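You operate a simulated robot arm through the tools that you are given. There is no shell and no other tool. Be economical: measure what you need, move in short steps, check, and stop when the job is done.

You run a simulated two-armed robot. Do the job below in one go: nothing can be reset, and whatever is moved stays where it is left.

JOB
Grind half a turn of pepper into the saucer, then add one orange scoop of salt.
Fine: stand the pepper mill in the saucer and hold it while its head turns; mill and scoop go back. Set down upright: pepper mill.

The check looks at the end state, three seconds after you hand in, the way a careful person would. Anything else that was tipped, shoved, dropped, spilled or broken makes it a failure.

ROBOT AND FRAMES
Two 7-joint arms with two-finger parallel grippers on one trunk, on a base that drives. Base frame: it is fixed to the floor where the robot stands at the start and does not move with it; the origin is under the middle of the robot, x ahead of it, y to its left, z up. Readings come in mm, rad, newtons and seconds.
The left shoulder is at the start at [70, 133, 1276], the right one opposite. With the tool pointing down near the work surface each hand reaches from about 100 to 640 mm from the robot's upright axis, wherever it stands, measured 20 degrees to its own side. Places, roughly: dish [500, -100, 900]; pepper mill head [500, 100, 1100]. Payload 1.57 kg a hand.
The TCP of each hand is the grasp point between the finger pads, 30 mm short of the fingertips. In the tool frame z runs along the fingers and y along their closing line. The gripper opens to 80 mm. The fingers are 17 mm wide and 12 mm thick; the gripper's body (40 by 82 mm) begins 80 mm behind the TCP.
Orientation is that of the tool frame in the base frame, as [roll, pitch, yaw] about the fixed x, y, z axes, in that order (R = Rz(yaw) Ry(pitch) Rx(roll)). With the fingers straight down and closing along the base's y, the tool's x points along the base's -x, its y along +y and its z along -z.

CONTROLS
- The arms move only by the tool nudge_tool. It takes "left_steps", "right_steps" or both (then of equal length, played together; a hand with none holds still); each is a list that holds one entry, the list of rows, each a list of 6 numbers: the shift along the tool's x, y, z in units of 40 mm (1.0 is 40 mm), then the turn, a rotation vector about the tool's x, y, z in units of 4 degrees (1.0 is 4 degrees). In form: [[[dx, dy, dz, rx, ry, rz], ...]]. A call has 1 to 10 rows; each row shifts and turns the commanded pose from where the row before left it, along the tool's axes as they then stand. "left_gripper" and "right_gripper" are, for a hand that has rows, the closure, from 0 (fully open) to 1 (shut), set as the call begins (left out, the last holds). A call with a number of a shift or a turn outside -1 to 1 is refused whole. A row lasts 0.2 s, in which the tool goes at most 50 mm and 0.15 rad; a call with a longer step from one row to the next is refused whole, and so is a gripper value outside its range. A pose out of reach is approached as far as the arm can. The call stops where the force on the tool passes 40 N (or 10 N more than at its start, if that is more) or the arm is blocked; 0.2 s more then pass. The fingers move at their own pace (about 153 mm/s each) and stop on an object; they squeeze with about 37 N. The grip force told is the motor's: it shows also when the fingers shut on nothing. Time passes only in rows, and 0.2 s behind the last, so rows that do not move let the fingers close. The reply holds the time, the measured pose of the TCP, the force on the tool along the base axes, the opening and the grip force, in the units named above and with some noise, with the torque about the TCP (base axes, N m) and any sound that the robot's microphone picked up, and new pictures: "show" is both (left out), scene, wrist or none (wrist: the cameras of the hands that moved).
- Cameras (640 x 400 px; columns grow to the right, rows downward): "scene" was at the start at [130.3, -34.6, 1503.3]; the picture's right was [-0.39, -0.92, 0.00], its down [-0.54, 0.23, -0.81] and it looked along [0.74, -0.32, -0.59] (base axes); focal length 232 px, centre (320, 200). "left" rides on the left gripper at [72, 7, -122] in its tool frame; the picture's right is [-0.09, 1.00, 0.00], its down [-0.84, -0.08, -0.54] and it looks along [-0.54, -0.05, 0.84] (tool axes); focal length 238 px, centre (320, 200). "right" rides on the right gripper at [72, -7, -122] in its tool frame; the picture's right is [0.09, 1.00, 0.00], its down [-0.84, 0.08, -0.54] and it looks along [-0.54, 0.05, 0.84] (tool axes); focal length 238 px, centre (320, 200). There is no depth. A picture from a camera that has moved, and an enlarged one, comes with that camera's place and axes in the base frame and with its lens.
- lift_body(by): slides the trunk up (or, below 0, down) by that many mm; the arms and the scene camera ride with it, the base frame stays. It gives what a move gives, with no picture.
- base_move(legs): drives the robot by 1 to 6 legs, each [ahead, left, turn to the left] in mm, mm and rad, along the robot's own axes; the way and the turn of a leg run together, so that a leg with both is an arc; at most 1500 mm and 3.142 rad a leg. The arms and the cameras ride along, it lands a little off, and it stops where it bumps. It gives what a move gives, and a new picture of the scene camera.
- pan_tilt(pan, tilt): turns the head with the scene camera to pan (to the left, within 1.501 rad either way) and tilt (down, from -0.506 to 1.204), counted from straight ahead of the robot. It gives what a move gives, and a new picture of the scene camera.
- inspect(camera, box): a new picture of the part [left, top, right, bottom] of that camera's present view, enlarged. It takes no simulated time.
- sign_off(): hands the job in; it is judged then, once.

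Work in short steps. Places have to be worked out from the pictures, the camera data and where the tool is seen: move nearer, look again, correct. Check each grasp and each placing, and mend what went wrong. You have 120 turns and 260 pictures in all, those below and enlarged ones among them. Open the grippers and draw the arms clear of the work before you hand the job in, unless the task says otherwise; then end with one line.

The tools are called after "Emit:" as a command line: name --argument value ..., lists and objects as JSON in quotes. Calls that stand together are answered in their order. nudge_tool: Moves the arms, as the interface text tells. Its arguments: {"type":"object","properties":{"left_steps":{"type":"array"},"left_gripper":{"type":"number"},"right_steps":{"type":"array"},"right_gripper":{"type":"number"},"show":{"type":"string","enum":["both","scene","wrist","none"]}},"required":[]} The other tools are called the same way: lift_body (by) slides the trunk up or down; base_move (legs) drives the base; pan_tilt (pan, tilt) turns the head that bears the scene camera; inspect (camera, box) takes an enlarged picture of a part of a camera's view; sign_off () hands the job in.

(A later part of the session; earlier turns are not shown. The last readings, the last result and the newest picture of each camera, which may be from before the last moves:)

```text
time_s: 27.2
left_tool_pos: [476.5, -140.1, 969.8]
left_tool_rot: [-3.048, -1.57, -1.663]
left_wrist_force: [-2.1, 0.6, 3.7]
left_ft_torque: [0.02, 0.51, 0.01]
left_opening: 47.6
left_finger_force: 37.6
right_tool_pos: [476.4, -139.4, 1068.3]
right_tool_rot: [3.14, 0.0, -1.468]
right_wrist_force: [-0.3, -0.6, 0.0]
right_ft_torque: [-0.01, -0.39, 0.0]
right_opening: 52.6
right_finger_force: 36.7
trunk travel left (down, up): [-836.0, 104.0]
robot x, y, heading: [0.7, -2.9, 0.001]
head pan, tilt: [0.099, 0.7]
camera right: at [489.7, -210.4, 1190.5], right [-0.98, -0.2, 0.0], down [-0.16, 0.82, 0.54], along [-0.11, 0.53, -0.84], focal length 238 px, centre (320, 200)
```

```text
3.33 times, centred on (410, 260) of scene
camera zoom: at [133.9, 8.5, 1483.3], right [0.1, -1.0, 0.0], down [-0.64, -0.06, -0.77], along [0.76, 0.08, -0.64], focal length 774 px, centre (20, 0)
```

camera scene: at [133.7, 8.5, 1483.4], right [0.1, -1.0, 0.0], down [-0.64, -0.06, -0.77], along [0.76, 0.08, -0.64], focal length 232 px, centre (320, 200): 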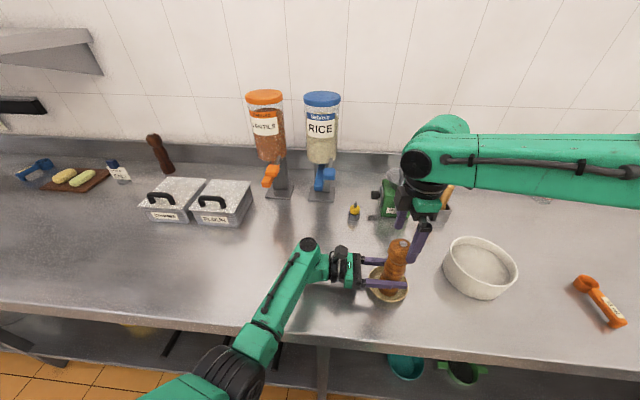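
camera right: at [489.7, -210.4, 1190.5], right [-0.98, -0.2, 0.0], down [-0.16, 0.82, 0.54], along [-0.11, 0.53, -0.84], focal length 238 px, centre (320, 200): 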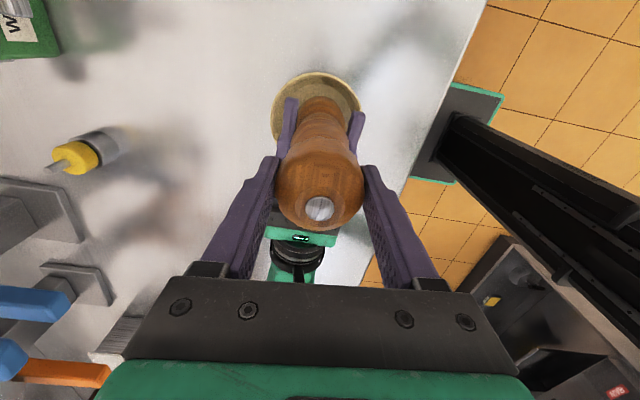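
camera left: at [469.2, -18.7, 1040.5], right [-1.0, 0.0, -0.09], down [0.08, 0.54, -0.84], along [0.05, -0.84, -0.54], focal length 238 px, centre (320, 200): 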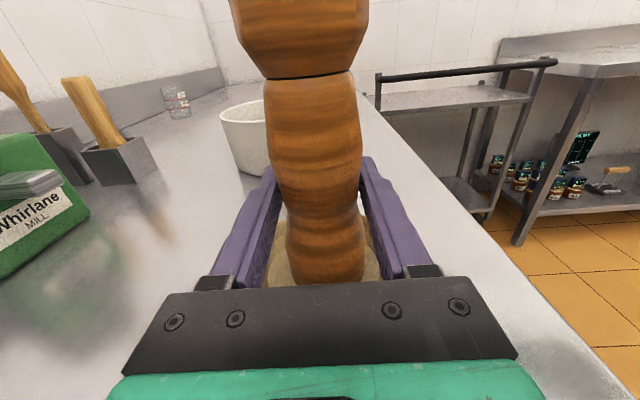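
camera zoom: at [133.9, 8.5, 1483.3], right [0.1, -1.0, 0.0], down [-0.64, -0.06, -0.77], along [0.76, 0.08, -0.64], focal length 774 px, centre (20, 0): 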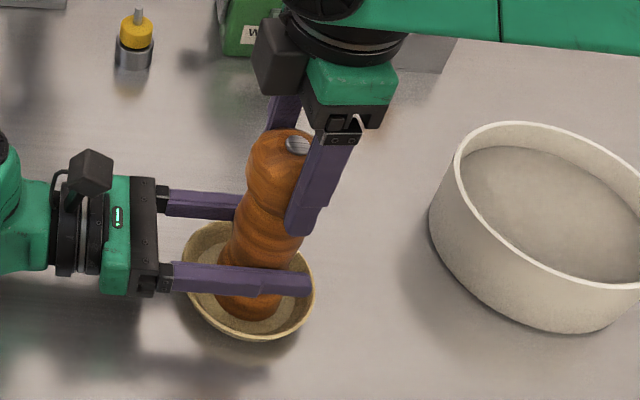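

Head gripped (52.6 mm). I test a 20° turn clockwise and watch torque, slip and sound.

Emit:
nudge_tool --right_steps '[[[0, 0, 0, 0, 0, 1], [0, 0, 0, 0, 0, 1], [0, 0, 0, 0, 0, 1], [0, 0, 0, 0, 0, 1], [0, 0, 0, 0, 0, 1]]]' --show "wrist"

Emit:
inspect --camera "left" --box '[200, 0, 440, 300]'

```text
time_s: 28.4
left_tool_pos: [475.9, -139.8, 971.1]
left_tool_rot: [-0.305, -1.57, 1.878]
left_wrist_force: [3.6, -0.3, 7.0]
left_ft_torque: [0.21, 0.89, 0.0]
left_opening: 47.6
left_finger_force: 37.2
right_tool_pos: [477.0, -139.5, 1068.1]
right_tool_rot: [3.138, 0.0, -1.815]
right_wrist_force: [-4.2, 1.0, -7.1]
right_ft_torque: [-0.08, -0.48, 0.05]
right_opening: 53.0
right_finger_force: 36.6
trunk travel left (down, up): [-836.0, 104.0]
robot x, y, heading: [-2.5, 0.8, 0.002]
head pan, tilt: [0.099, 0.7]
camera right: at [465.6, -211.2, 1190.6], right [-0.99, 0.15, 0.0], down [0.13, 0.83, 0.54], along [0.08, 0.54, -0.84], focal length 238 px, centre (320, 200)
```

right: 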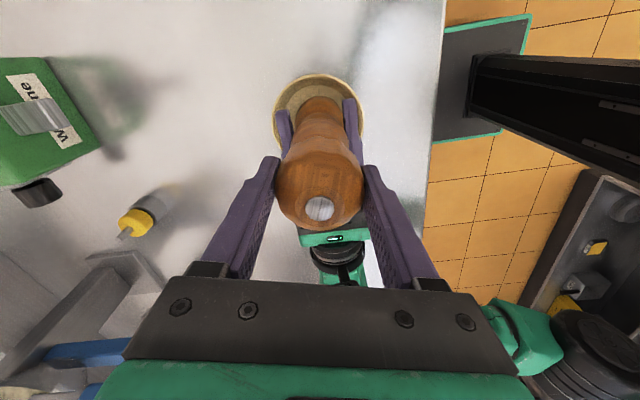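

```text
1.33 times, centred on (320, 150) of left
camera zoom: at [470.3, -19.1, 1040.2], right [-1.0, 0.0, -0.09], down [0.08, 0.54, -0.84], along [0.05, -0.84, -0.54], focal length 318 px, centre (320, 267)
```

zoom: 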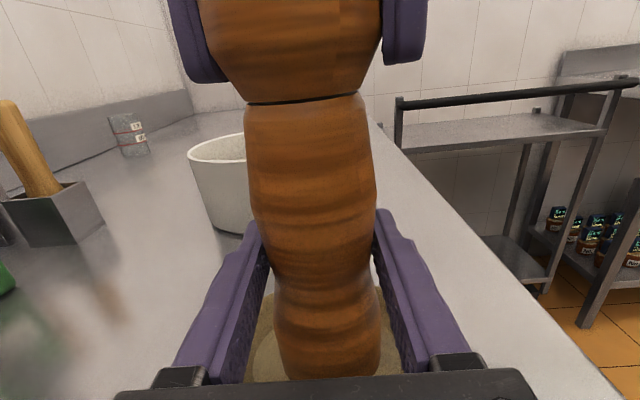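

I enlarge the cap from the right camera to use as rotation reference; its slot pattern should stay fixed relative to the hand.

Emit:
inspect --camera "right" --box '[270, 130, 370, 240]'

Emit:
nudge_tool --right_steps '[[[0, 0, 0, 0, 0, 1], [0, 0, 0, 0, 0, 1], [0, 0, 0, 0, 0, 1], [0, 0, 0, 0, 0, 1], [0, 0, 0, 0, 0, 1]]]' --show "none"

Emit:
inspect --camera "right" --box '[270, 130, 370, 240]'

Emit:
inspect --camera "left" --box '[200, 0, 440, 300]'

```text
3.64 times, centred on (320, 185) of right
camera zoom: at [465.6, -211.2, 1190.6], right [-0.99, 0.15, 0.0], down [0.13, 0.83, 0.54], along [0.08, 0.54, -0.84], focal length 867 px, centre (320, 254)
```

zoom: 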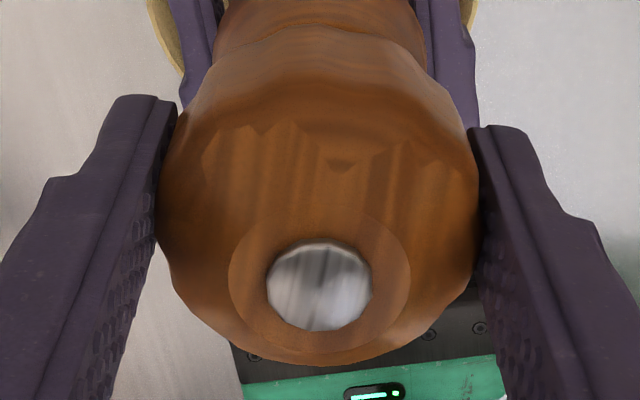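

```text
time_s: 29.6
left_tool_pos: [476.8, -140.4, 969.2]
left_tool_rot: [-2.772, -1.571, -1.939]
left_wrist_force: [7.9, -0.5, 11.1]
left_ft_torque: [-0.15, 0.62, 0.0]
left_opening: 47.6
left_finger_force: 37.2
right_tool_pos: [477.4, -140.6, 1068.5]
right_tool_rot: [3.141, -0.002, -2.165]
right_wrist_force: [-8.0, 1.0, -10.7]
right_ft_torque: [0.2, 0.13, 0.01]
right_opening: 52.4
right_finger_force: 37.0
trunk travel left (down, up): [-836.0, 104.0]
robot x, y, heading: [0.1, 2.1, 0.003]
head pan, tilt: [0.099, 0.7]
```

```text
3.64 times, centred on (320, 185) of right
camera zoom: at [442.1, -203.1, 1190.9], right [-0.88, 0.48, 0.0], down [0.41, 0.74, 0.54], along [0.26, 0.47, -0.84], focal length 867 px, centre (320, 254)
```

zoom: 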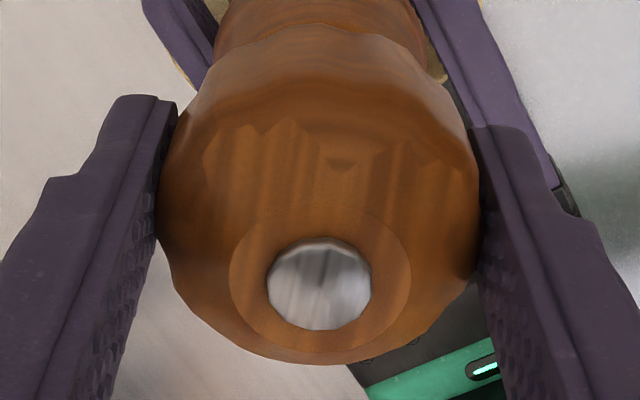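

```text
1.33 times, centred on (320, 150) of left
camera zoom: at [470.5, -19.1, 1040.2], right [-1.0, 0.0, -0.09], down [0.08, 0.54, -0.84], along [0.05, -0.84, -0.54], focal length 318 px, centre (320, 267)
```

zoom: 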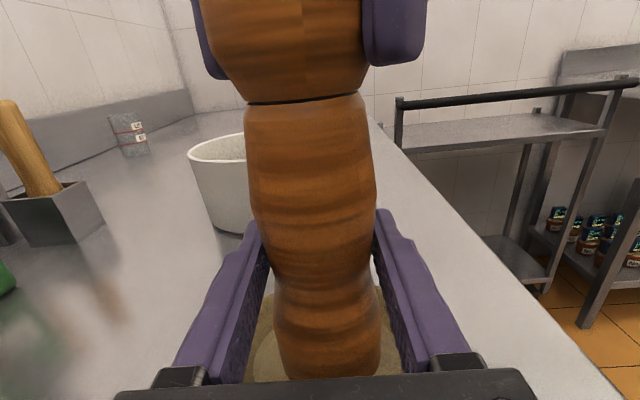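

The head turns with the hand while the body stays put: 40° done. Side forces build slightly, so I relieve ~1.5 mm in −x and continue 40°.

Emit:
nudge_tool --right_steps '[[[0.021, 0.031, 0.02, 0, 0, 1], [0, 0, 0, 0, 0, 1], [0, 0, 0, 0, 0, 1], [0, 0, 0, 0, 0, 1], [0, 0, 0, 0, 0, 1], [0, 0, 0, 0, 0, 1], [0, 0, 0, 0, 0, 1], [0, 0, 0, 0, 0, 1], [0, 0, 0, 0, 0, 1], [0, 0, 0, 0, 0, 1]]]' --show "none"

Emit:
inspect --camera "left" --box '[200, 0, 440, 300]'

Emit:
inspect --camera "right" --box '[270, 130, 370, 240]'

```text
time_s: 31.8
left_tool_pos: [475.6, -140.2, 968.6]
left_tool_rot: [2.033, -1.568, -0.459]
left_wrist_force: [9.3, -8.5, 4.5]
left_ft_torque: [0.2, 0.16, -0.01]
left_opening: 47.3
left_finger_force: 37.2
right_tool_pos: [475.3, -139.5, 1069.0]
right_tool_rot: [3.14, 0.0, -2.863]
right_wrist_force: [-7.0, 7.8, 2.4]
right_ft_torque: [0.39, 0.19, 0.01]
right_opening: 52.6
right_finger_force: 37.3
trunk travel left (down, up): [-836.0, 104.0]
robot x, y, heading: [3.4, 0.9, 0.001]
head pan, tilt: [0.099, 0.7]
```

```text
1.33 times, centred on (320, 150) of left
camera zoom: at [469.6, -19.1, 1040.1], right [-1.0, 0.0, -0.09], down [0.08, 0.54, -0.84], along [0.05, -0.84, -0.54], focal length 318 px, centre (320, 267)
```

zoom: 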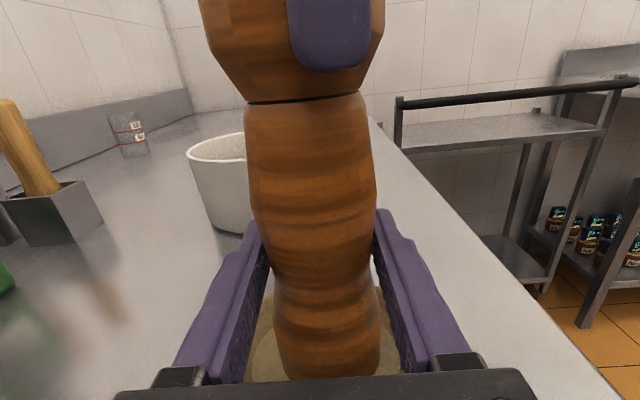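

```text
3.64 times, centred on (320, 185) of right
camera zoom: at [407.8, -165.8, 1190.7], right [-0.36, 0.93, 0.0], down [0.78, 0.3, 0.54], along [0.51, 0.2, -0.84], focal length 867 px, centre (320, 254)
```

zoom: 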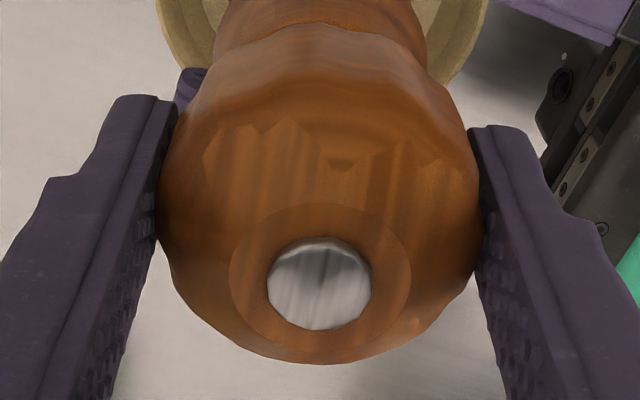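

80° done, no slip. I relieve the new side force (−1, +1.5 mm) and turn 40° more.

Emit:
nudge_tool --right_steps '[[[0.014, 0.043, 0, 0, 0, 1], [0, 0, 0, 0, 0, 1], [0, 0, 0, 0, 0, 1], [0, 0, 0, 0, 0, 1], [0, 0, 0, 0, 0, 1], [0, 0, 0, 0, 0, 1], [0, 0, 0, 0, 0, 1], [0, 0, 0, 0, 0, 1], [0, 0, 0, 0, 0, 1], [0, 0, 0, 0, 0, 1]]]' --show "none"

Emit:
inspect --camera "scene" --box '[330, 160, 490, 320]'

```text
time_s: 34.0
left_tool_pos: [475.6, -138.7, 969.3]
left_tool_rot: [-1.769, -1.567, -2.943]
left_wrist_force: [-8.0, 2.8, 6.5]
left_ft_torque: [0.36, -0.71, 0.02]
left_opening: 47.6
left_finger_force: 37.3
right_tool_pos: [474.2, -139.1, 1068.9]
right_tool_rot: [3.141, 0.003, 2.722]
right_wrist_force: [9.3, -2.9, 0.2]
right_ft_torque: [-0.5, -0.26, -0.03]
right_opening: 52.4
right_finger_force: 37.2
trunk travel left (down, up): [-836.0, 104.0]
robot x, y, heading: [2.0, 2.1, 0.001]
head pan, tilt: [0.099, 0.7]
```

```text
2.50 times, centred on (410, 240) of scene
camera zoom: at [134.3, 8.6, 1483.2], right [0.1, -1.0, 0.0], down [-0.64, -0.06, -0.76], along [0.76, 0.08, -0.64], focal length 581 px, centre (95, 100)
```

zoom: 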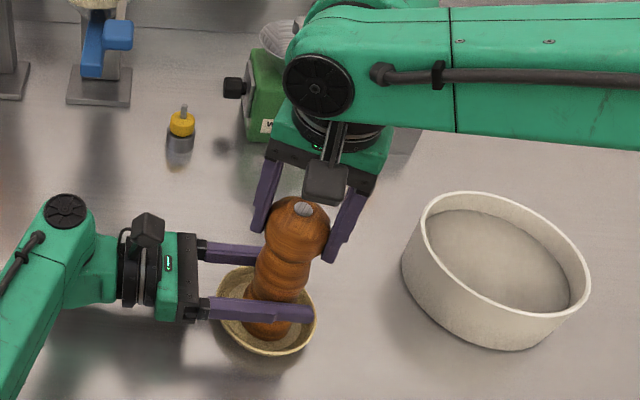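

120° done. I relieve +1.5 mm in x and turn 40° more.

Emit:
nudge_tool --right_steps '[[[-0.039, 0.004, 0, 0, 0, 1], [0, 0, 0, 0, 0, 1], [0, 0, 0, 0, 0, 1], [0, 0, 0, 0, 0, 1], [0, 0, 0, 0, 0, 1], [0, 0, 0, 0, 0, 1], [0, 0, 0, 0, 0, 1], [0, 0, 0, 0, 0, 1], [0, 0, 0, 0, 0, 1], [0, 0, 0, 0, 0, 1]]]' --show "none"

```text
time_s: 36.2
left_tool_pos: [476.7, -141.1, 969.0]
left_tool_rot: [-1.776, -1.57, -2.934]
left_wrist_force: [-1.5, -8.6, 0.3]
left_ft_torque: [0.56, -0.14, -0.01]
left_opening: 47.6
left_finger_force: 37.6
right_tool_pos: [476.3, -139.1, 1068.6]
right_tool_rot: [-3.14, -0.002, 2.022]
right_wrist_force: [0.4, 8.2, 0.4]
right_ft_torque: [0.24, 0.1, 0.02]
right_opening: 52.7
right_finger_force: 37.7
trunk travel left (down, up): [-836.0, 104.0]
robot x, y, heading: [-1.2, -0.0, 0.003]
head pan, tilt: [0.099, 0.7]
```

160° by readings with no slip. Final 20°.

Emit:
nudge_tool --right_steps '[[[0, 0, 0, 0, 0, 1], [0, 0, 0, 0, 0, 1], [0, 0, 0, 0, 0, 1], [0, 0, 0, 0, 0, 1], [0, 0, 0, 0, 0, 1]]]' --show "none"

Emit:
inspect --camera "right" --box '[270, 130, 370, 240]'

Emit:
inspect --camera "left" --box '[200, 0, 440, 300]'

```text
time_s: 37.4
left_tool_pos: [476.2, -139.8, 969.9]
left_tool_rot: [-2.245, -1.57, -2.469]
left_wrist_force: [2.0, -9.9, -2.7]
left_ft_torque: [0.16, -0.49, 0.02]
left_opening: 47.5
left_finger_force: 36.6
right_tool_pos: [476.2, -138.3, 1068.3]
right_tool_rot: [3.141, -0.002, 1.673]
right_wrist_force: [0.4, 8.8, 5.6]
right_ft_torque: [0.42, 0.43, 0.03]
right_opening: 52.7
right_finger_force: 36.8
trunk travel left (down, up): [-836.0, 104.0]
robot x, y, heading: [-0.1, -0.0, 0.005]
head pan, tilt: [0.099, 0.7]
```

```text
3.64 times, centred on (320, 185) of right
camera zoom: at [461.6, -68.3, 1191.0], right [0.98, 0.19, 0.0], down [0.16, -0.82, 0.54], along [0.11, -0.53, -0.84], focal length 867 px, centre (320, 254)
```

zoom: 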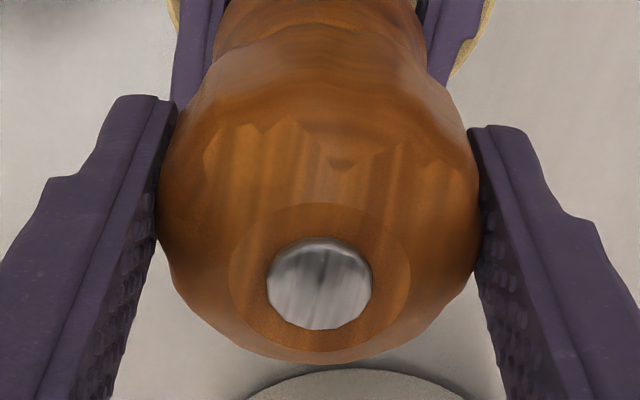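

```text
1.33 times, centred on (320, 150) of left
camera zoom: at [469.7, -19.3, 1040.0], right [-1.0, 0.0, -0.09], down [0.08, 0.54, -0.84], along [0.05, -0.84, -0.54], focal length 318 px, centre (320, 267)
```

zoom: 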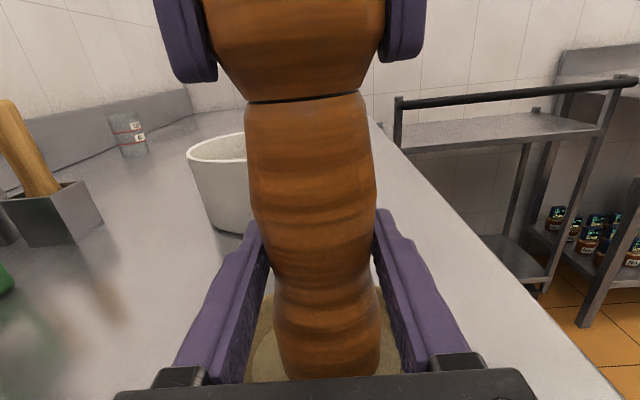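

Exactly 180° with neither grip slipping. I open the right hand and raise it straight up.

Emit:
nudge_tool --right_steps '[[[0, 0, 0, 0, 0, 0], [0, 0, 0, 0, 0, 0], [0, 0, -0.5, 0, 0, 0], [0, 0, -0.8, 0, 0, 0], [0, 0, -0.8, 0, 0, 0], [0, 0, -0.8, 0, 0, 0], [0, 0, -0.8, 0, 0, 0]]]' --right_gripper 0 --show "both"

```text
time_s: 39.0
left_tool_pos: [475.3, -138.9, 969.3]
left_tool_rot: [-2.645, -1.57, -2.065]
left_wrist_force: [1.4, 1.7, 0.5]
left_ft_torque: [0.0, -0.08, 0.0]
left_opening: 47.7
left_finger_force: 37.4
right_tool_pos: [476.1, -139.6, 1216.1]
right_tool_rot: [3.141, -0.001, 1.674]
right_wrist_force: [0.6, -0.1, -0.1]
right_ft_torque: [0.02, -0.05, -0.03]
right_opening: 80.1
right_finger_force: 0.0
trunk travel left (down, up): [-836.0, 104.0]
robot x, y, heading: [-0.1, 2.7, -0.0]
head pan, tilt: [0.099, 0.7]
camera scene: at [134.5, 8.8, 1483.2], right [0.1, -1.0, 0.0], down [-0.64, -0.06, -0.76], along [0.76, 0.08, -0.64], focal length 232 px, centre (320, 200)
camera right: at [461.5, -67.4, 1338.8], right [0.98, 0.2, 0.0], down [0.17, -0.82, 0.54], along [0.11, -0.53, -0.84], focal length 238 px, centre (320, 200)
```

scene: 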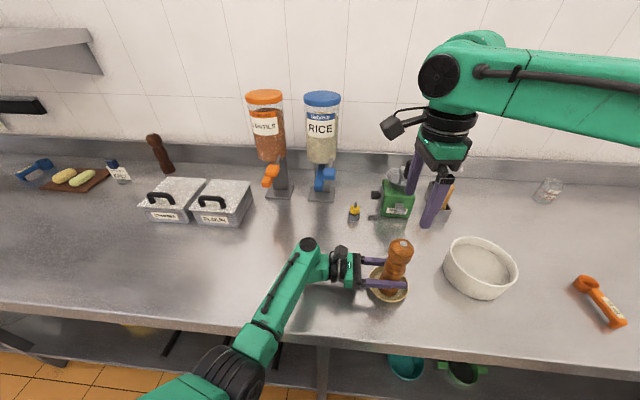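
right: 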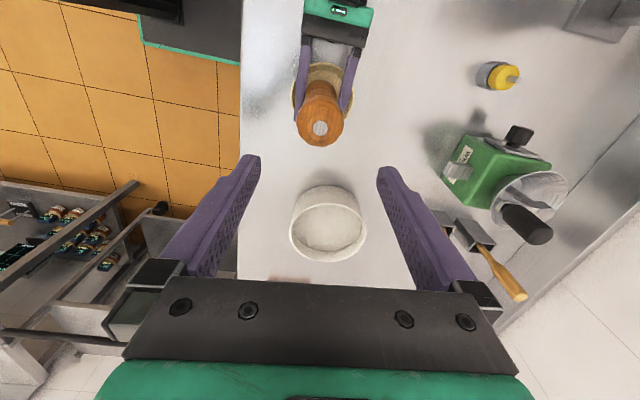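

Next the left hand lifts the mill and carries it back to its original spot, stopping just above the table.

Emit:
nudge_tool --left_steps '[[[0.5, 0, 0, 0, 0, 0], [0.5, 0, 0, 0, 0, 0], [0, -0.015, -0.84, 0, 0, 0], [0, -0.015, -0.84, 0, 0, 0], [0, -0.015, -0.84, 0, 0, 0], [0, -0.015, -0.84, 0, 0, 0], [0, -0.015, -0.84, 0, 0, 0], [0, 0, -0.82, 0, 0, 0], [-0.5, 0, 0, 0, 0, 0], [-0.5, 0, 0, 0, 0, 0]]]' --show "both"

Emit:
inspect --camera "scene" --box '[350, 240, 430, 320]'

```text
time_s: 41.2
left_tool_pos: [479.8, 60.4, 968.9]
left_tool_rot: [2.114, -1.569, -0.543]
left_wrist_force: [-0.2, 0.2, -3.8]
left_ft_torque: [-0.01, -0.03, -0.03]
left_opening: 47.4
left_finger_force: 36.9
right_tool_pos: [478.5, -138.2, 1215.7]
right_tool_rot: [-3.14, -0.001, 1.675]
right_wrist_force: [-0.1, 1.1, -0.4]
right_ft_torque: [0.04, -0.01, 0.01]
right_opening: 80.3
right_finger_force: 0.1
trunk travel left (down, up): [-836.0, 104.0]
robot x, y, heading: [2.3, 1.0, 0.002]
head pan, tilt: [0.099, 0.7]
camera scene: at [135.8, 8.1, 1483.1], right [0.1, -1.0, 0.0], down [-0.64, -0.06, -0.76], along [0.76, 0.08, -0.65], focal length 232 px, centre (320, 200)
camera left: at [473.3, 180.7, 1039.2], right [-1.0, 0.0, -0.09], down [0.08, 0.54, -0.84], along [0.05, -0.84, -0.54], focal length 238 px, centre (320, 200)
```

scene: 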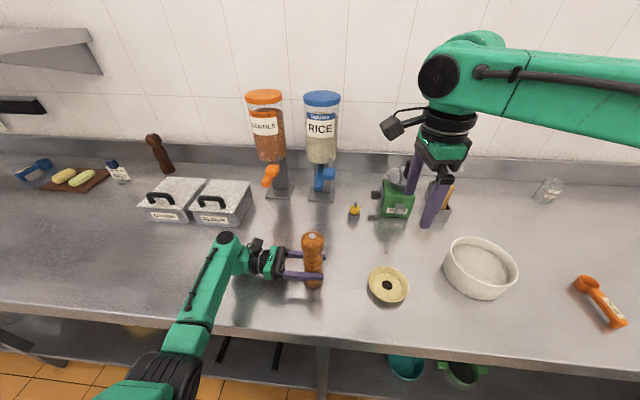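
left: 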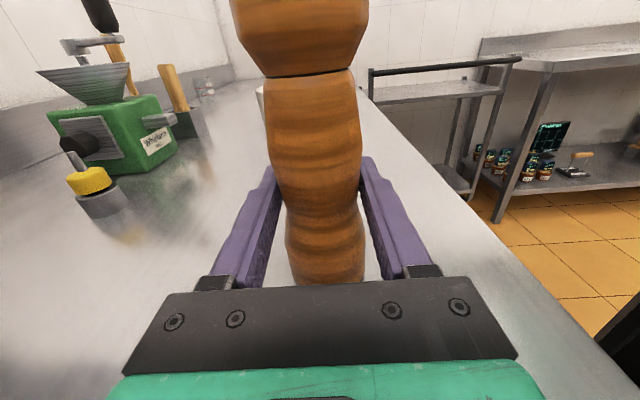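

```text
5.00 times, centred on (390, 280) of scene
camera zoom: at [135.8, 8.1, 1483.1], right [0.1, -1.0, 0.0], down [-0.64, -0.06, -0.76], along [0.76, 0.08, -0.65], focal length 1162 px, centre (-30, -200)
```

zoom: 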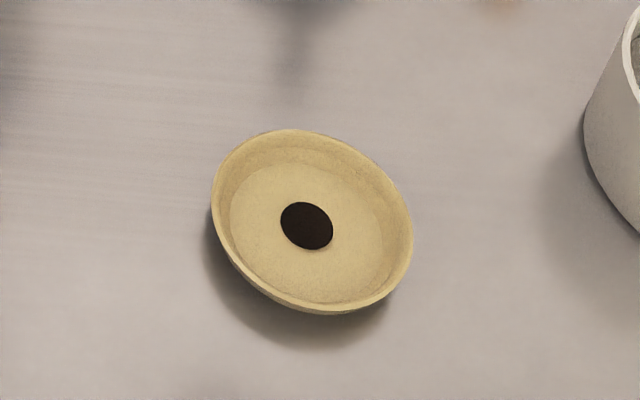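

A pepper patch lies in the saucer. I lower the mill the last few millimetres, watching force.

Emit:
nudge_tool --left_steps '[[[-0.06, 0.02, 0, 0, 0, 0], [-0.05, 0, 0, 0, 0, 0]]]' --show "none"

Emit:
nudge_tool --left_steps '[[[-0.03, 0, 0, 0, 0, 0]]]' --show "none"

```text
time_s: 41.8
left_tool_pos: [478.1, 60.3, 965.4]
left_tool_rot: [2.568, -1.57, -0.998]
left_wrist_force: [0.0, -0.6, -3.4]
left_ft_torque: [0.01, -0.01, -0.06]
left_opening: 47.3
left_finger_force: 36.8
right_tool_pos: [476.7, -138.5, 1216.5]
right_tool_rot: [-3.14, 0.001, 1.676]
right_wrist_force: [0.1, -0.5, 1.0]
right_ft_torque: [0.01, 0.0, 0.0]
right_opening: 79.7
right_finger_force: 0.0
trunk travel left (down, up): [-836.0, 104.0]
robot x, y, heading: [2.3, -2.0, -0.002]
head pan, tilt: [0.099, 0.7]
```

```text
time_s: 42.2
left_tool_pos: [479.3, 61.8, 964.2]
left_tool_rot: [-0.718, -1.571, 2.289]
left_wrist_force: [-0.2, 0.3, -3.1]
left_ft_torque: [-0.01, 0.0, -0.01]
left_opening: 47.7
left_finger_force: 37.0
right_tool_pos: [477.1, -139.3, 1215.4]
right_tool_rot: [-3.141, 0.001, 1.674]
right_wrist_force: [0.9, 0.6, -0.5]
right_ft_torque: [0.02, 0.03, 0.0]
right_opening: 80.2
right_finger_force: 0.0
trunk travel left (down, up): [-836.0, 104.0]
robot x, y, heading: [-0.6, 0.5, -0.002]
head pan, tilt: [0.099, 0.7]
```

Not yet in contact; continue in 1 mm steps.

Emit:
nudge_tool --left_steps '[[[-0.03, 0, 0, 0, 0, 0]]]' --show "none"

Emit:
nudge_tool --left_steps '[[[-0.02, 0, 0, 0, 0, 0]]]' --show "none"

```text
time_s: 42.6
left_tool_pos: [477.1, 61.6, 963.2]
left_tool_rot: [1.007, -1.571, 0.564]
left_wrist_force: [-0.1, 0.9, -2.9]
left_ft_torque: [0.01, -0.01, 0.0]
left_opening: 47.3
left_finger_force: 36.5
right_tool_pos: [476.9, -137.4, 1216.7]
right_tool_rot: [-3.141, -0.001, 1.678]
right_wrist_force: [0.3, -0.2, -1.2]
right_ft_torque: [0.01, -0.01, -0.05]
right_opening: 80.0
right_finger_force: 0.1
trunk travel left (down, up): [-836.0, 104.0]
robot x, y, heading: [1.1, 4.1, -0.004]
head pan, tilt: [0.099, 0.7]
```

```text
time_s: 43.0
left_tool_pos: [477.8, 59.9, 960.6]
left_tool_rot: [-0.637, -1.568, 2.206]
left_wrist_force: [0.1, -0.3, 1.1]
left_ft_torque: [-0.07, -0.03, 0.02]
left_opening: 47.2
left_finger_force: 37.3
right_tool_pos: [475.9, -138.6, 1216.4]
right_tool_rot: [-3.141, -0.001, 1.673]
right_wrist_force: [0.1, -0.1, -0.2]
right_ft_torque: [0.04, 0.07, 0.04]
right_opening: 80.0
right_finger_force: 0.0
trunk travel left (down, up): [-836.0, 104.0]
robot x, y, heading: [0.7, 2.5, -0.003]
head pan, tilt: [0.099, 0.7]
```

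Contact made (weight off the hand). Open the left hand and back off in +y.

Emit:
nudge_tool --left_steps '[[[0, 0, 0, 0, 0, 0], [0, 0, 0, 0, 0, 0], [0, 0, -0.5, 0, 0, 0], [0, 0, -0.9, 0, 0, 0], [0, 0, -0.9, 0, 0, 0], [0, 0, -0.9, 0, 0, 0]]]' --left_gripper 0 --show "both"

```text
time_s: 44.4
left_tool_pos: [477.3, 191.2, 959.4]
left_tool_rot: [0.452, -1.569, 1.118]
left_wrist_force: [0.0, 0.5, 0.0]
left_ft_torque: [0.03, 0.01, 0.01]
left_opening: 80.2
left_finger_force: 0.0
right_tool_pos: [475.7, -137.9, 1216.1]
right_tool_rot: [-3.141, 0.0, 1.675]
right_wrist_force: [-0.3, -0.6, -0.5]
right_ft_torque: [-0.05, 0.03, -0.01]
right_opening: 79.8
right_finger_force: 0.1
trunk travel left (down, up): [-836.0, 104.0]
robot x, y, heading: [-1.2, 0.5, -0.0]
head pan, tilt: [0.099, 0.7]
camera scene: at [135.3, 9.4, 1483.2], right [0.1, -1.0, 0.0], down [-0.64, -0.06, -0.76], along [0.76, 0.08, -0.64], focal length 232 px, centre (320, 200)
camera left: at [471.3, 311.9, 1031.0], right [-1.0, 0.0, -0.09], down [0.08, 0.54, -0.84], along [0.05, -0.84, -0.54], focal length 238 px, centre (320, 200)
```

scene: 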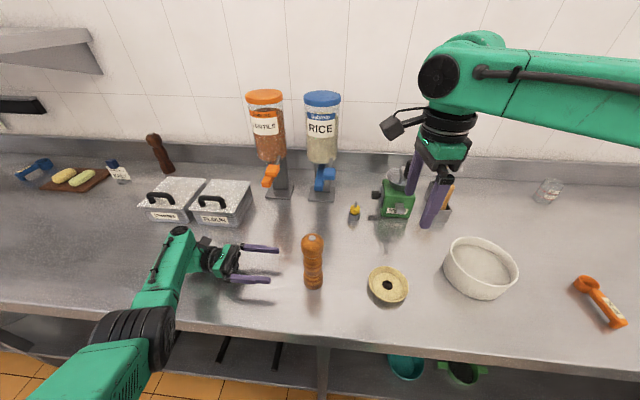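
left: 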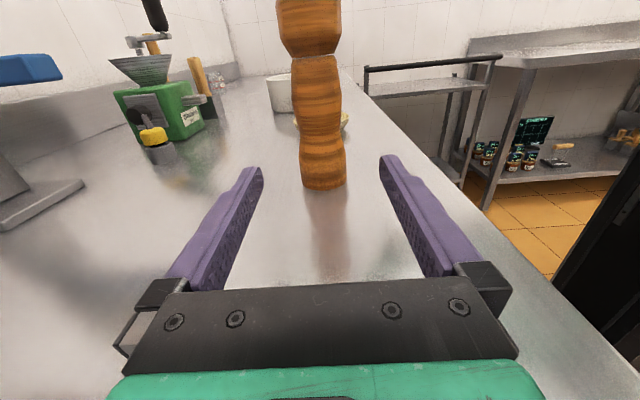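

Mill stands upright at its place. Before scooping, I verify what the "SALT" item is and what the white bowl holds.

Emit:
pan_tilt --pan 0.75 --tilt 0.5

Emit:
inspect --camera "right" --box '[270, 170, 390, 270]'

```text
time_s: 45.4
left_tool_pos: [477.6, 189.9, 961.6]
left_tool_rot: [2.046, -1.571, -0.474]
left_wrist_force: [0.4, -0.8, 0.5]
left_ft_torque: [-0.02, -0.05, 0.0]
left_opening: 80.0
left_finger_force: 0.1
right_tool_pos: [475.6, -138.8, 1216.7]
right_tool_rot: [-3.141, 0.0, 1.673]
right_wrist_force: [0.9, 0.4, 0.0]
right_ft_torque: [0.01, 0.0, -0.01]
right_opening: 80.0
right_finger_force: 0.1
trunk travel left (down, up): [-836.0, 104.0]
robot x, y, heading: [0.9, 0.9, 0.002]
head pan, tilt: [0.75, 0.499]
camera scene: at [116.5, 61.8, 1501.0], right [0.68, -0.73, 0.0], down [-0.35, -0.33, -0.88], along [0.64, 0.6, -0.48], focal length 232 px, centre (320, 200)
```

scene: 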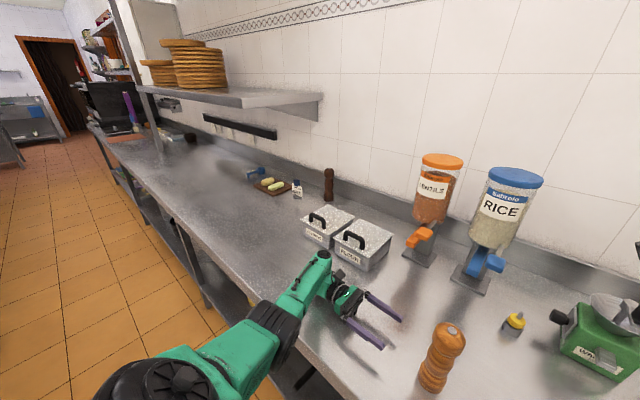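

```text
4.00 times, centred on (330, 220) of right
camera zoom: at [461.6, -67.8, 1338.4], right [0.98, 0.2, 0.0], down [0.16, -0.82, 0.54], along [0.11, -0.53, -0.84], focal length 953 px, centre (280, 120)
```

zoom: 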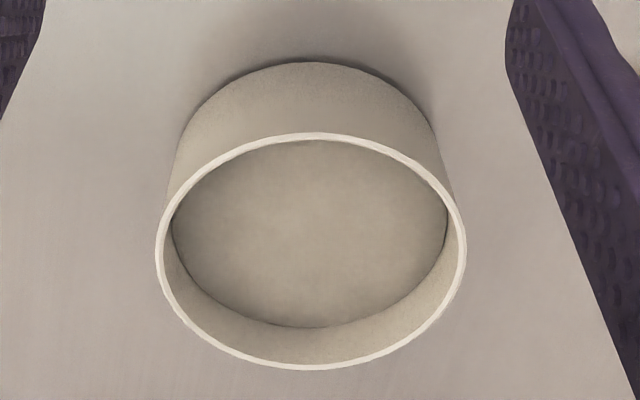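

Emit:
inspect --camera "scene" --box '[240, 160, 340, 222]'

Emit:
pan_tilt --pan -0.5 --tilt 0.75

Emit:
inspect --camera "scene" --box '[330, 180, 470, 280]'

```text
6.40 times, centred on (290, 191) of scene
camera zoom: at [116.5, 61.8, 1501.0], right [0.68, -0.73, 0.0], down [-0.35, -0.33, -0.88], along [0.64, 0.6, -0.48], focal length 1487 px, centre (512, 258)
```

zoom: 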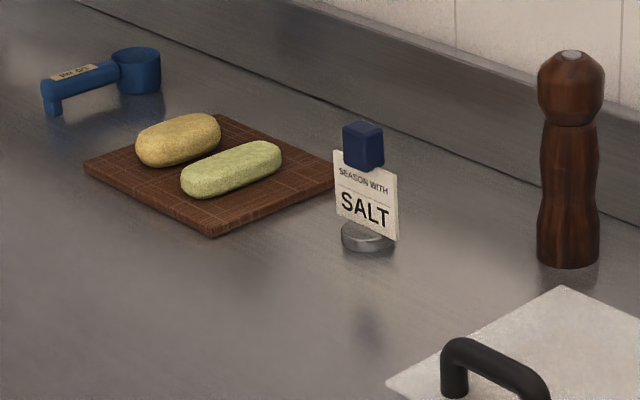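

```text
time_s: 46.8
left_tool_pos: [476.5, 190.6, 961.1]
left_tool_rot: [-1.482, -1.57, 3.055]
left_wrist_force: [-0.9, 0.1, 0.3]
left_ft_torque: [0.01, 0.01, -0.01]
left_opening: 80.0
left_finger_force: 0.1
right_tool_pos: [476.1, -138.8, 1215.8]
right_tool_rot: [3.141, 0.0, 1.675]
right_wrist_force: [0.1, 0.4, -0.3]
right_ft_torque: [0.0, 0.0, -0.02]
right_opening: 79.9
right_finger_force: 0.1
trunk travel left (down, up): [-836.0, 104.0]
robot x, y, heading: [0.4, -1.1, 0.003]
head pan, tilt: [-0.499, 0.75]
camera scene: at [122.8, -39.6, 1479.0], right [-0.48, -0.88, 0.0], down [-0.6, 0.33, -0.73], along [0.64, -0.35, -0.68], focal length 232 px, centre (320, 200)
```

scene: 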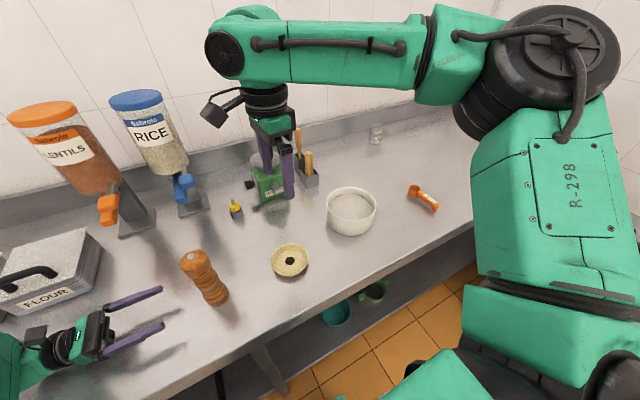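

```text
4.00 times, centred on (400, 230) of scene
camera zoom: at [122.8, -39.6, 1479.0], right [-0.48, -0.88, 0.0], down [-0.6, 0.33, -0.73], along [0.64, -0.35, -0.68], focal length 929 px, centre (0, 80)
```

zoom: 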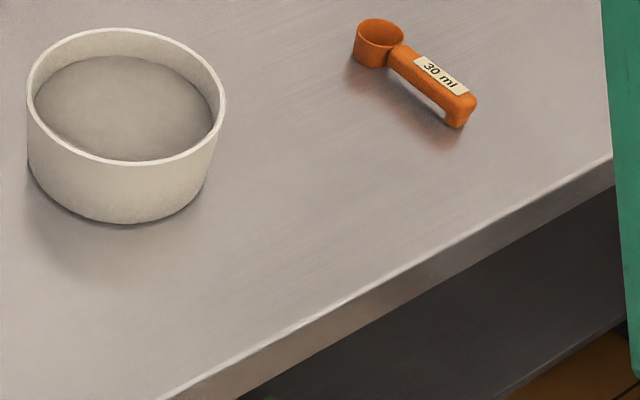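

The "SALT" card is just a sign; the white tub near the orange scoop holds the white salt. The scoop (cup ≈[529,-659], handle end ≈[426,-654]) is out of reach, so I first raise and retract the left arm, to then drive right ~300 mm.

Emit:
nudge_tool --left_steps '[[[0.7, 0.3, -0.35, 0, 0, 0], [0.7, 0.3, -0.35, 0, 0, 0], [0.7, 0.3, -0.35, 0, 0, 0], [0.7, 0.3, -0.35, 0, 0, 0], [0.7, 0.3, -0.35, 0, 0, 0], [0.7, 0.3, -0.35, 0, 0, 0], [0.7, 0.3, -0.35, 0, 0, 0], [0.7, 0.3, -0.35, 0, 0, 0], [0.7, 0.3, -0.35, 0, 0, 0], [0.7, 0.3, -0.35, 0, 0, 0]]]' --right_steps '[[[0, 0, 0, 0, 0, 1], [0, 0, 0, 0, 0, 1], [0, 0, 0, 0, 0, 1], [0, 0, 0, 0, 0, 1], [0, 0, 0, 0, 0, 1], [0, 0, 0, 0, 0, 1], [0, 0, 0, 0, 0, 1], [0, 0, 0, 0, 0, 1], [0, 0, 0, 0, 0, 1], [0, 0, 0, 0, 0, 1]]]' --show "none"

Emit:
nudge_tool --right_steps '[[[0, 0, 0, 0, 0, 1], [0, 0, 0, 0, 0, 1], [0, 0, 0, 0, 0, 1], [0, 0, 0, 0, 0, 1], [0, 0, 0, 0, 0, 1], [0, 0, 0, 0, 0, 1], [0, 0, 0, 0, 0, 1], [0, 0, 0, 0, 0, 1], [0, 0, 0, 0, 0, 1], [0, 0, 0, 0, 0, 1]]]' --show "none"

Emit:
nudge_tool --right_steps '[[[0, 0, 0, 0, 0, 1], [0, 0, 0, 0, 0, 1], [0, 0, 0, 0, 0, 1], [0, 0, 0, 0, 0, 1]]]' --show "scene"

```text
time_s: 49.0
left_tool_pos: [356.5, 328.6, 1241.4]
left_tool_rot: [-1.814, -1.571, -2.896]
left_wrist_force: [0.4, 0.3, 0.6]
left_ft_torque: [0.03, -0.01, -0.01]
left_opening: 79.9
left_finger_force: 0.1
right_tool_pos: [474.5, -154.2, 1217.6]
right_tool_rot: [-3.14, -0.001, 0.979]
right_wrist_force: [-1.1, -0.1, 0.4]
right_ft_torque: [-0.02, -0.01, 0.04]
right_opening: 79.9
right_finger_force: 0.0
right hand out of reach, approached as far as the arm can: row 10
trunk travel left (down, up): [-836.0, 104.0]
robot x, y, heading: [2.8, -0.1, 0.002]
head pan, tilt: [-0.499, 0.75]
```

```text
time_s: 51.2
left_tool_pos: [357.2, 328.1, 1240.8]
left_tool_rot: [2.847, -1.57, -1.277]
left_wrist_force: [-0.8, 0.0, 0.5]
left_ft_torque: [0.0, -0.01, 0.03]
left_opening: 80.0
left_finger_force: 0.0
right_tool_pos: [485.6, -358.5, 1224.3]
right_tool_rot: [-3.139, -0.002, 0.282]
right_wrist_force: [-0.7, -0.1, -0.3]
right_ft_torque: [0.03, 0.02, -0.02]
right_opening: 80.0
right_finger_force: 0.0
right hand out of reach, approached as far as the arm can: row 1, 2, 3, 4, 5, 6, 7, 8, 9, 10
trunk travel left (down, up): [-836.0, 104.0]
robot x, y, heading: [2.5, 0.7, 0.005]
head pan, tilt: [-0.499, 0.75]
```

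```text
time_s: 52.2
left_tool_pos: [358.2, 327.5, 1241.0]
left_tool_rot: [2.464, -1.57, -0.892]
left_wrist_force: [1.1, -0.5, 0.1]
left_ft_torque: [0.04, -0.02, 0.02]
left_opening: 80.1
left_finger_force: 0.1
right_tool_pos: [490.0, -441.3, 1225.5]
right_tool_rot: [-3.138, 0.0, 0.0]
right_wrist_force: [0.0, 0.4, 0.5]
right_ft_torque: [0.0, 0.01, 0.0]
right_opening: 80.2
right_finger_force: 0.1
right hand out of reach, approached as far as the arm can: row 1, 2, 3, 4
trunk travel left (down, up): [-836.0, 104.0]
robot x, y, heading: [-2.4, 0.3, 0.004]
head pan, tilt: [-0.499, 0.75]
camera scene: at [123.3, -40.5, 1478.9], right [-0.48, -0.88, 0.0], down [-0.6, 0.33, -0.73], along [0.64, -0.35, -0.68], focal length 232 px, centre (320, 200)
```

scene: 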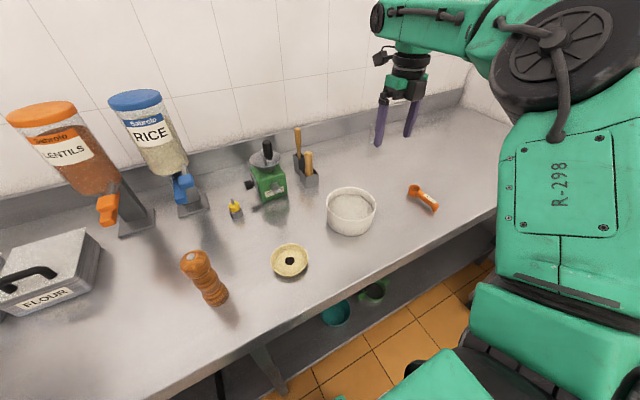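

Yaw 0 (camera side forward) is reachable when the hand is well to the right of the shoulder. I drive the base 250 mm to the right.

Emit:
base_move --legs '[[0, -250, 0]]'

```text
time_s: 54.0
left_tool_pos: [357.2, 83.3, 1240.2]
left_tool_rot: [0.051, -1.57, 1.523]
left_wrist_force: [0.0, -0.4, -0.1]
left_ft_torque: [0.03, -0.01, -0.01]
left_opening: 80.0
left_finger_force: 0.0
right_tool_pos: [490.8, -683.4, 1226.7]
right_tool_rot: [-3.14, 0.001, 0.005]
right_wrist_force: [0.1, 0.0, -0.3]
right_ft_torque: [-0.01, -0.01, 0.02]
right_opening: 79.9
right_finger_force: 0.0
trunk travel left (down, up): [-836.0, 104.0]
robot x, y, heading: [-2.1, -250.1, 0.005]
head pan, tilt: [-0.499, 0.75]
camera scene: at [123.0, -285.3, 1479.1], right [-0.48, -0.88, 0.0], down [-0.6, 0.32, -0.73], along [0.64, -0.35, -0.68], focal length 232 px, centre (320, 200)
```

scene: 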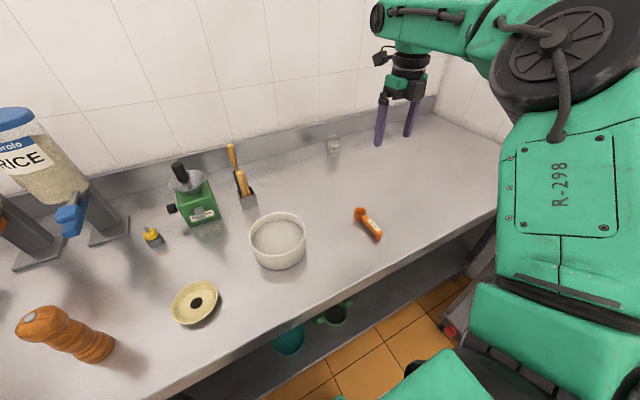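

Now I tilt the right hand forward by 50° (fingers pointing ahead and down) while staying high.

Emit:
nudge_tool --right_steps '[[[0, 0, 0, 0, 1, 0], [0, 0, 0, 0, 1, 0], [0, 0, 0, 0, 1, 0], [0, 0, 0, 0, 1, 0], [0, 0, 0, 0, 1, 0], [0, 0, 0, 0, 1, 0], [0, 0, 0, 0, 1, 0], [0, 0, 0, 0, 1, 0], [0, 0, 0, 0, 1, 0], [0, 0, 0, 0, 1, 0]]]' --show "none"

Emit:
nudge_tool --right_steps '[[[0, 0, 0, 0, 1, 0], [0, 0, 0, 0, 1, 0], [0, 0, 0, 0, 0.5, 0]]]' --show "both"

```text
time_s: 56.2
left_tool_pos: [357.1, 81.4, 1240.1]
left_tool_rot: [-1.983, -1.571, -2.726]
left_wrist_force: [-0.2, 0.8, -0.6]
left_ft_torque: [-0.01, -0.05, -0.01]
left_opening: 80.0
left_finger_force: 0.0
right_tool_pos: [489.4, -686.8, 1225.3]
right_tool_rot: [-3.139, -0.699, 0.004]
right_wrist_force: [-1.0, -0.5, -0.4]
right_ft_torque: [0.02, 0.02, 0.01]
right_opening: 80.2
right_finger_force: 0.0
trunk travel left (down, up): [-836.0, 104.0]
robot x, y, heading: [2.6, -245.7, 0.007]
head pan, tilt: [-0.499, 0.75]
```

```text
time_s: 57.0
left_tool_pos: [356.4, 82.3, 1242.2]
left_tool_rot: [-1.59, -1.571, -3.12]
left_wrist_force: [0.1, 0.6, 0.4]
left_ft_torque: [-0.03, -0.03, 0.03]
left_opening: 79.9
left_finger_force: 0.1
right_tool_pos: [491.5, -686.4, 1225.8]
right_tool_rot: [-3.138, -0.872, 0.003]
right_wrist_force: [0.0, 0.5, 0.4]
right_ft_torque: [-0.01, 0.04, 0.03]
right_opening: 79.9
right_finger_force: 0.2
trunk travel left (down, up): [-836.0, 104.0]
robot x, y, heading: [2.1, -251.2, 0.006]
head pan, tilt: [-0.499, 0.75]
camera scene: at [123.2, -288.0, 1479.0], right [-0.48, -0.88, 0.0], down [-0.6, 0.32, -0.73], along [0.64, -0.35, -0.68], focal length 232 px, centre (320, 200)
camera right: at [443.1, -679.8, 1359.5], right [0.07, -1.0, 0.07], down [-0.95, -0.08, -0.29], along [0.3, -0.05, -0.95], focal length 238 px, centre (320, 200)
```

scene: 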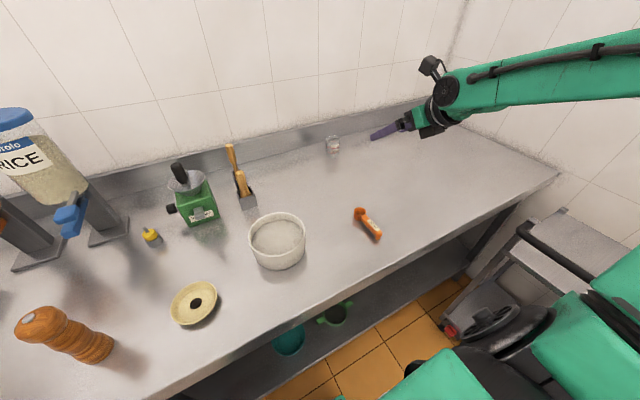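
right: 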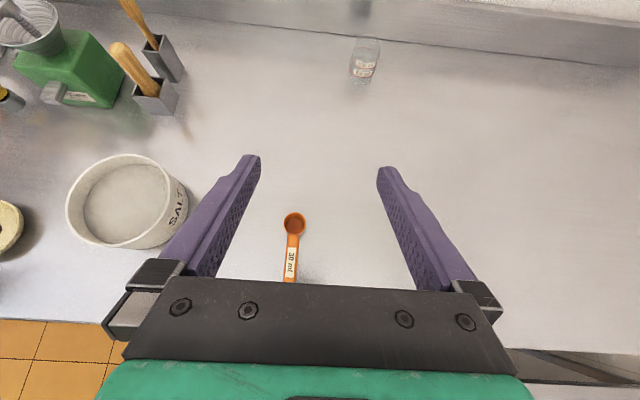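

The tub's other side reads SALT — confirmed. I zoom on the scoop for accurate placing.

Emit:
inspect --camera "right" --box '[240, 195, 360, 285]'

Emit:
inspect --camera "scene" --box '[330, 190, 410, 250]'

Emit:
inspect --camera "right" --box '[40, 130, 240, 270]'

```text
4.44 times, centred on (300, 240) of right
camera zoom: at [443.1, -679.8, 1359.5], right [0.07, -1.0, 0.07], down [-0.95, -0.08, -0.29], along [0.3, -0.05, -0.95], focal length 1059 px, centre (409, 22)
```

zoom: 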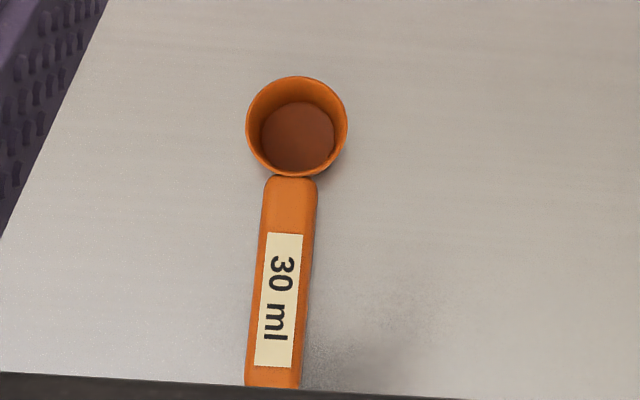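

```text
6.67 times, centred on (370, 220) of scene
camera zoom: at [123.2, -288.0, 1479.0], right [-0.48, -0.88, 0.0], down [-0.6, 0.32, -0.73], along [0.64, -0.35, -0.68], focal length 1549 px, centre (-13, 67)
```

zoom: 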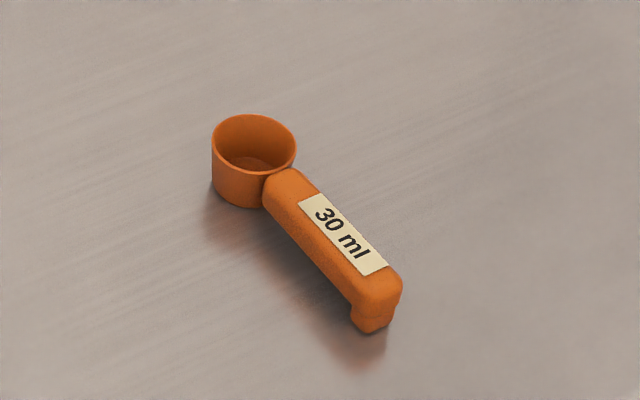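

```text
2.86 times, centred on (140, 200) of right
camera zoom: at [443.1, -679.8, 1359.5], right [0.07, -1.0, 0.07], down [-0.95, -0.08, -0.29], along [0.3, -0.05, -0.95], focal length 681 px, centre (834, 200)
```

zoom: 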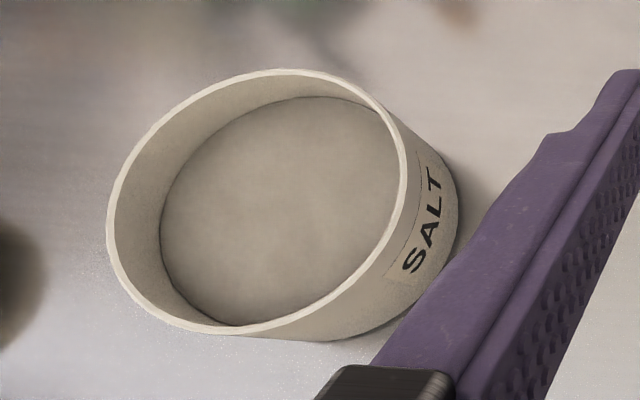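

Scoop handle lies along x at y≈-659 from x≈428 to 507, ~20 mm wide, top ≈930. I move to a pre-grasp point ~80 mm back along the fingers.

Emit:
nudge_tool --right_steps '[[[-0.79, -0.086, 0.244, 0, 0, 0], [-0.79, -0.086, 0.244, 0, 0, 0], [-0.79, -0.086, 0.244, 0, 0, 0], [-0.79, -0.086, 0.244, 0, 0, 0], [-0.79, -0.086, 0.244, 0, 0, 0], [-0.79, -0.086, 0.244, 0, 0, 0], [-0.79, -0.086, 0.244, 0, 0, 0], [-0.79, -0.086, 0.244, 0, 0, 0]]]' --right_gripper 0 --show "both"

```text
time_s: 58.8
left_tool_pos: [357.9, 81.4, 1240.8]
left_tool_rot: [-2.981, -1.569, -1.728]
left_wrist_force: [-0.1, 0.5, -0.1]
left_ft_torque: [0.01, -0.03, -0.01]
left_opening: 80.1
left_finger_force: 0.1
right_tool_pos: [388.3, -659.5, 981.8]
right_tool_rot: [-3.138, -0.872, 0.004]
right_wrist_force: [-0.1, -0.1, -0.4]
right_ft_torque: [0.0, -0.01, 0.03]
right_opening: 80.0
right_finger_force: 0.1
trunk travel left (down, up): [-836.0, 104.0]
robot x, y, heading: [-1.3, -247.6, 0.005]
head pan, tilt: [-0.499, 0.75]
camera scene: at [122.7, -289.5, 1479.1], right [-0.48, -0.88, 0.0], down [-0.6, 0.33, -0.73], along [0.64, -0.35, -0.68], focal length 232 px, centre (320, 200)
camera right: at [341.3, -653.4, 1115.3], right [0.07, -1.0, 0.07], down [-0.95, -0.08, -0.29], along [0.3, -0.05, -0.95], focal length 238 px, centre (320, 200)
```

scene: 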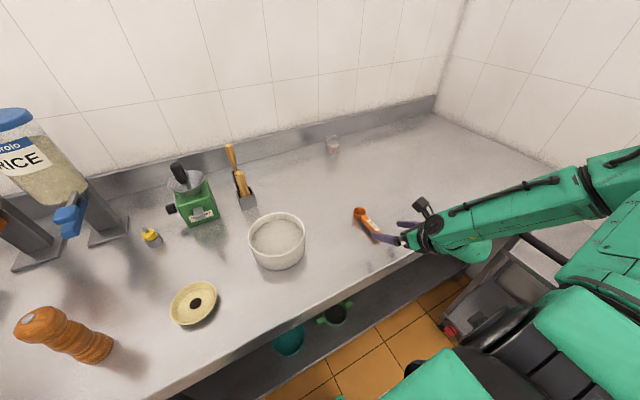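
right: 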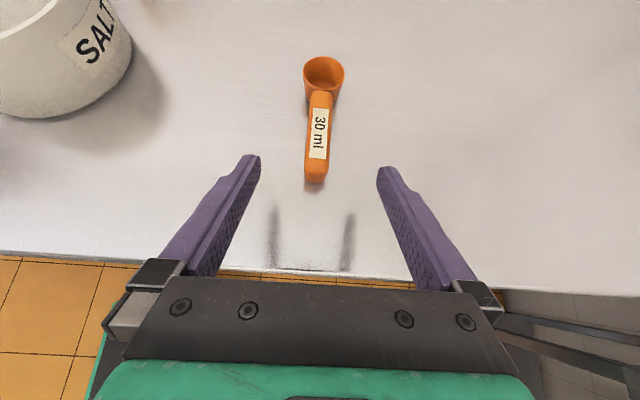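

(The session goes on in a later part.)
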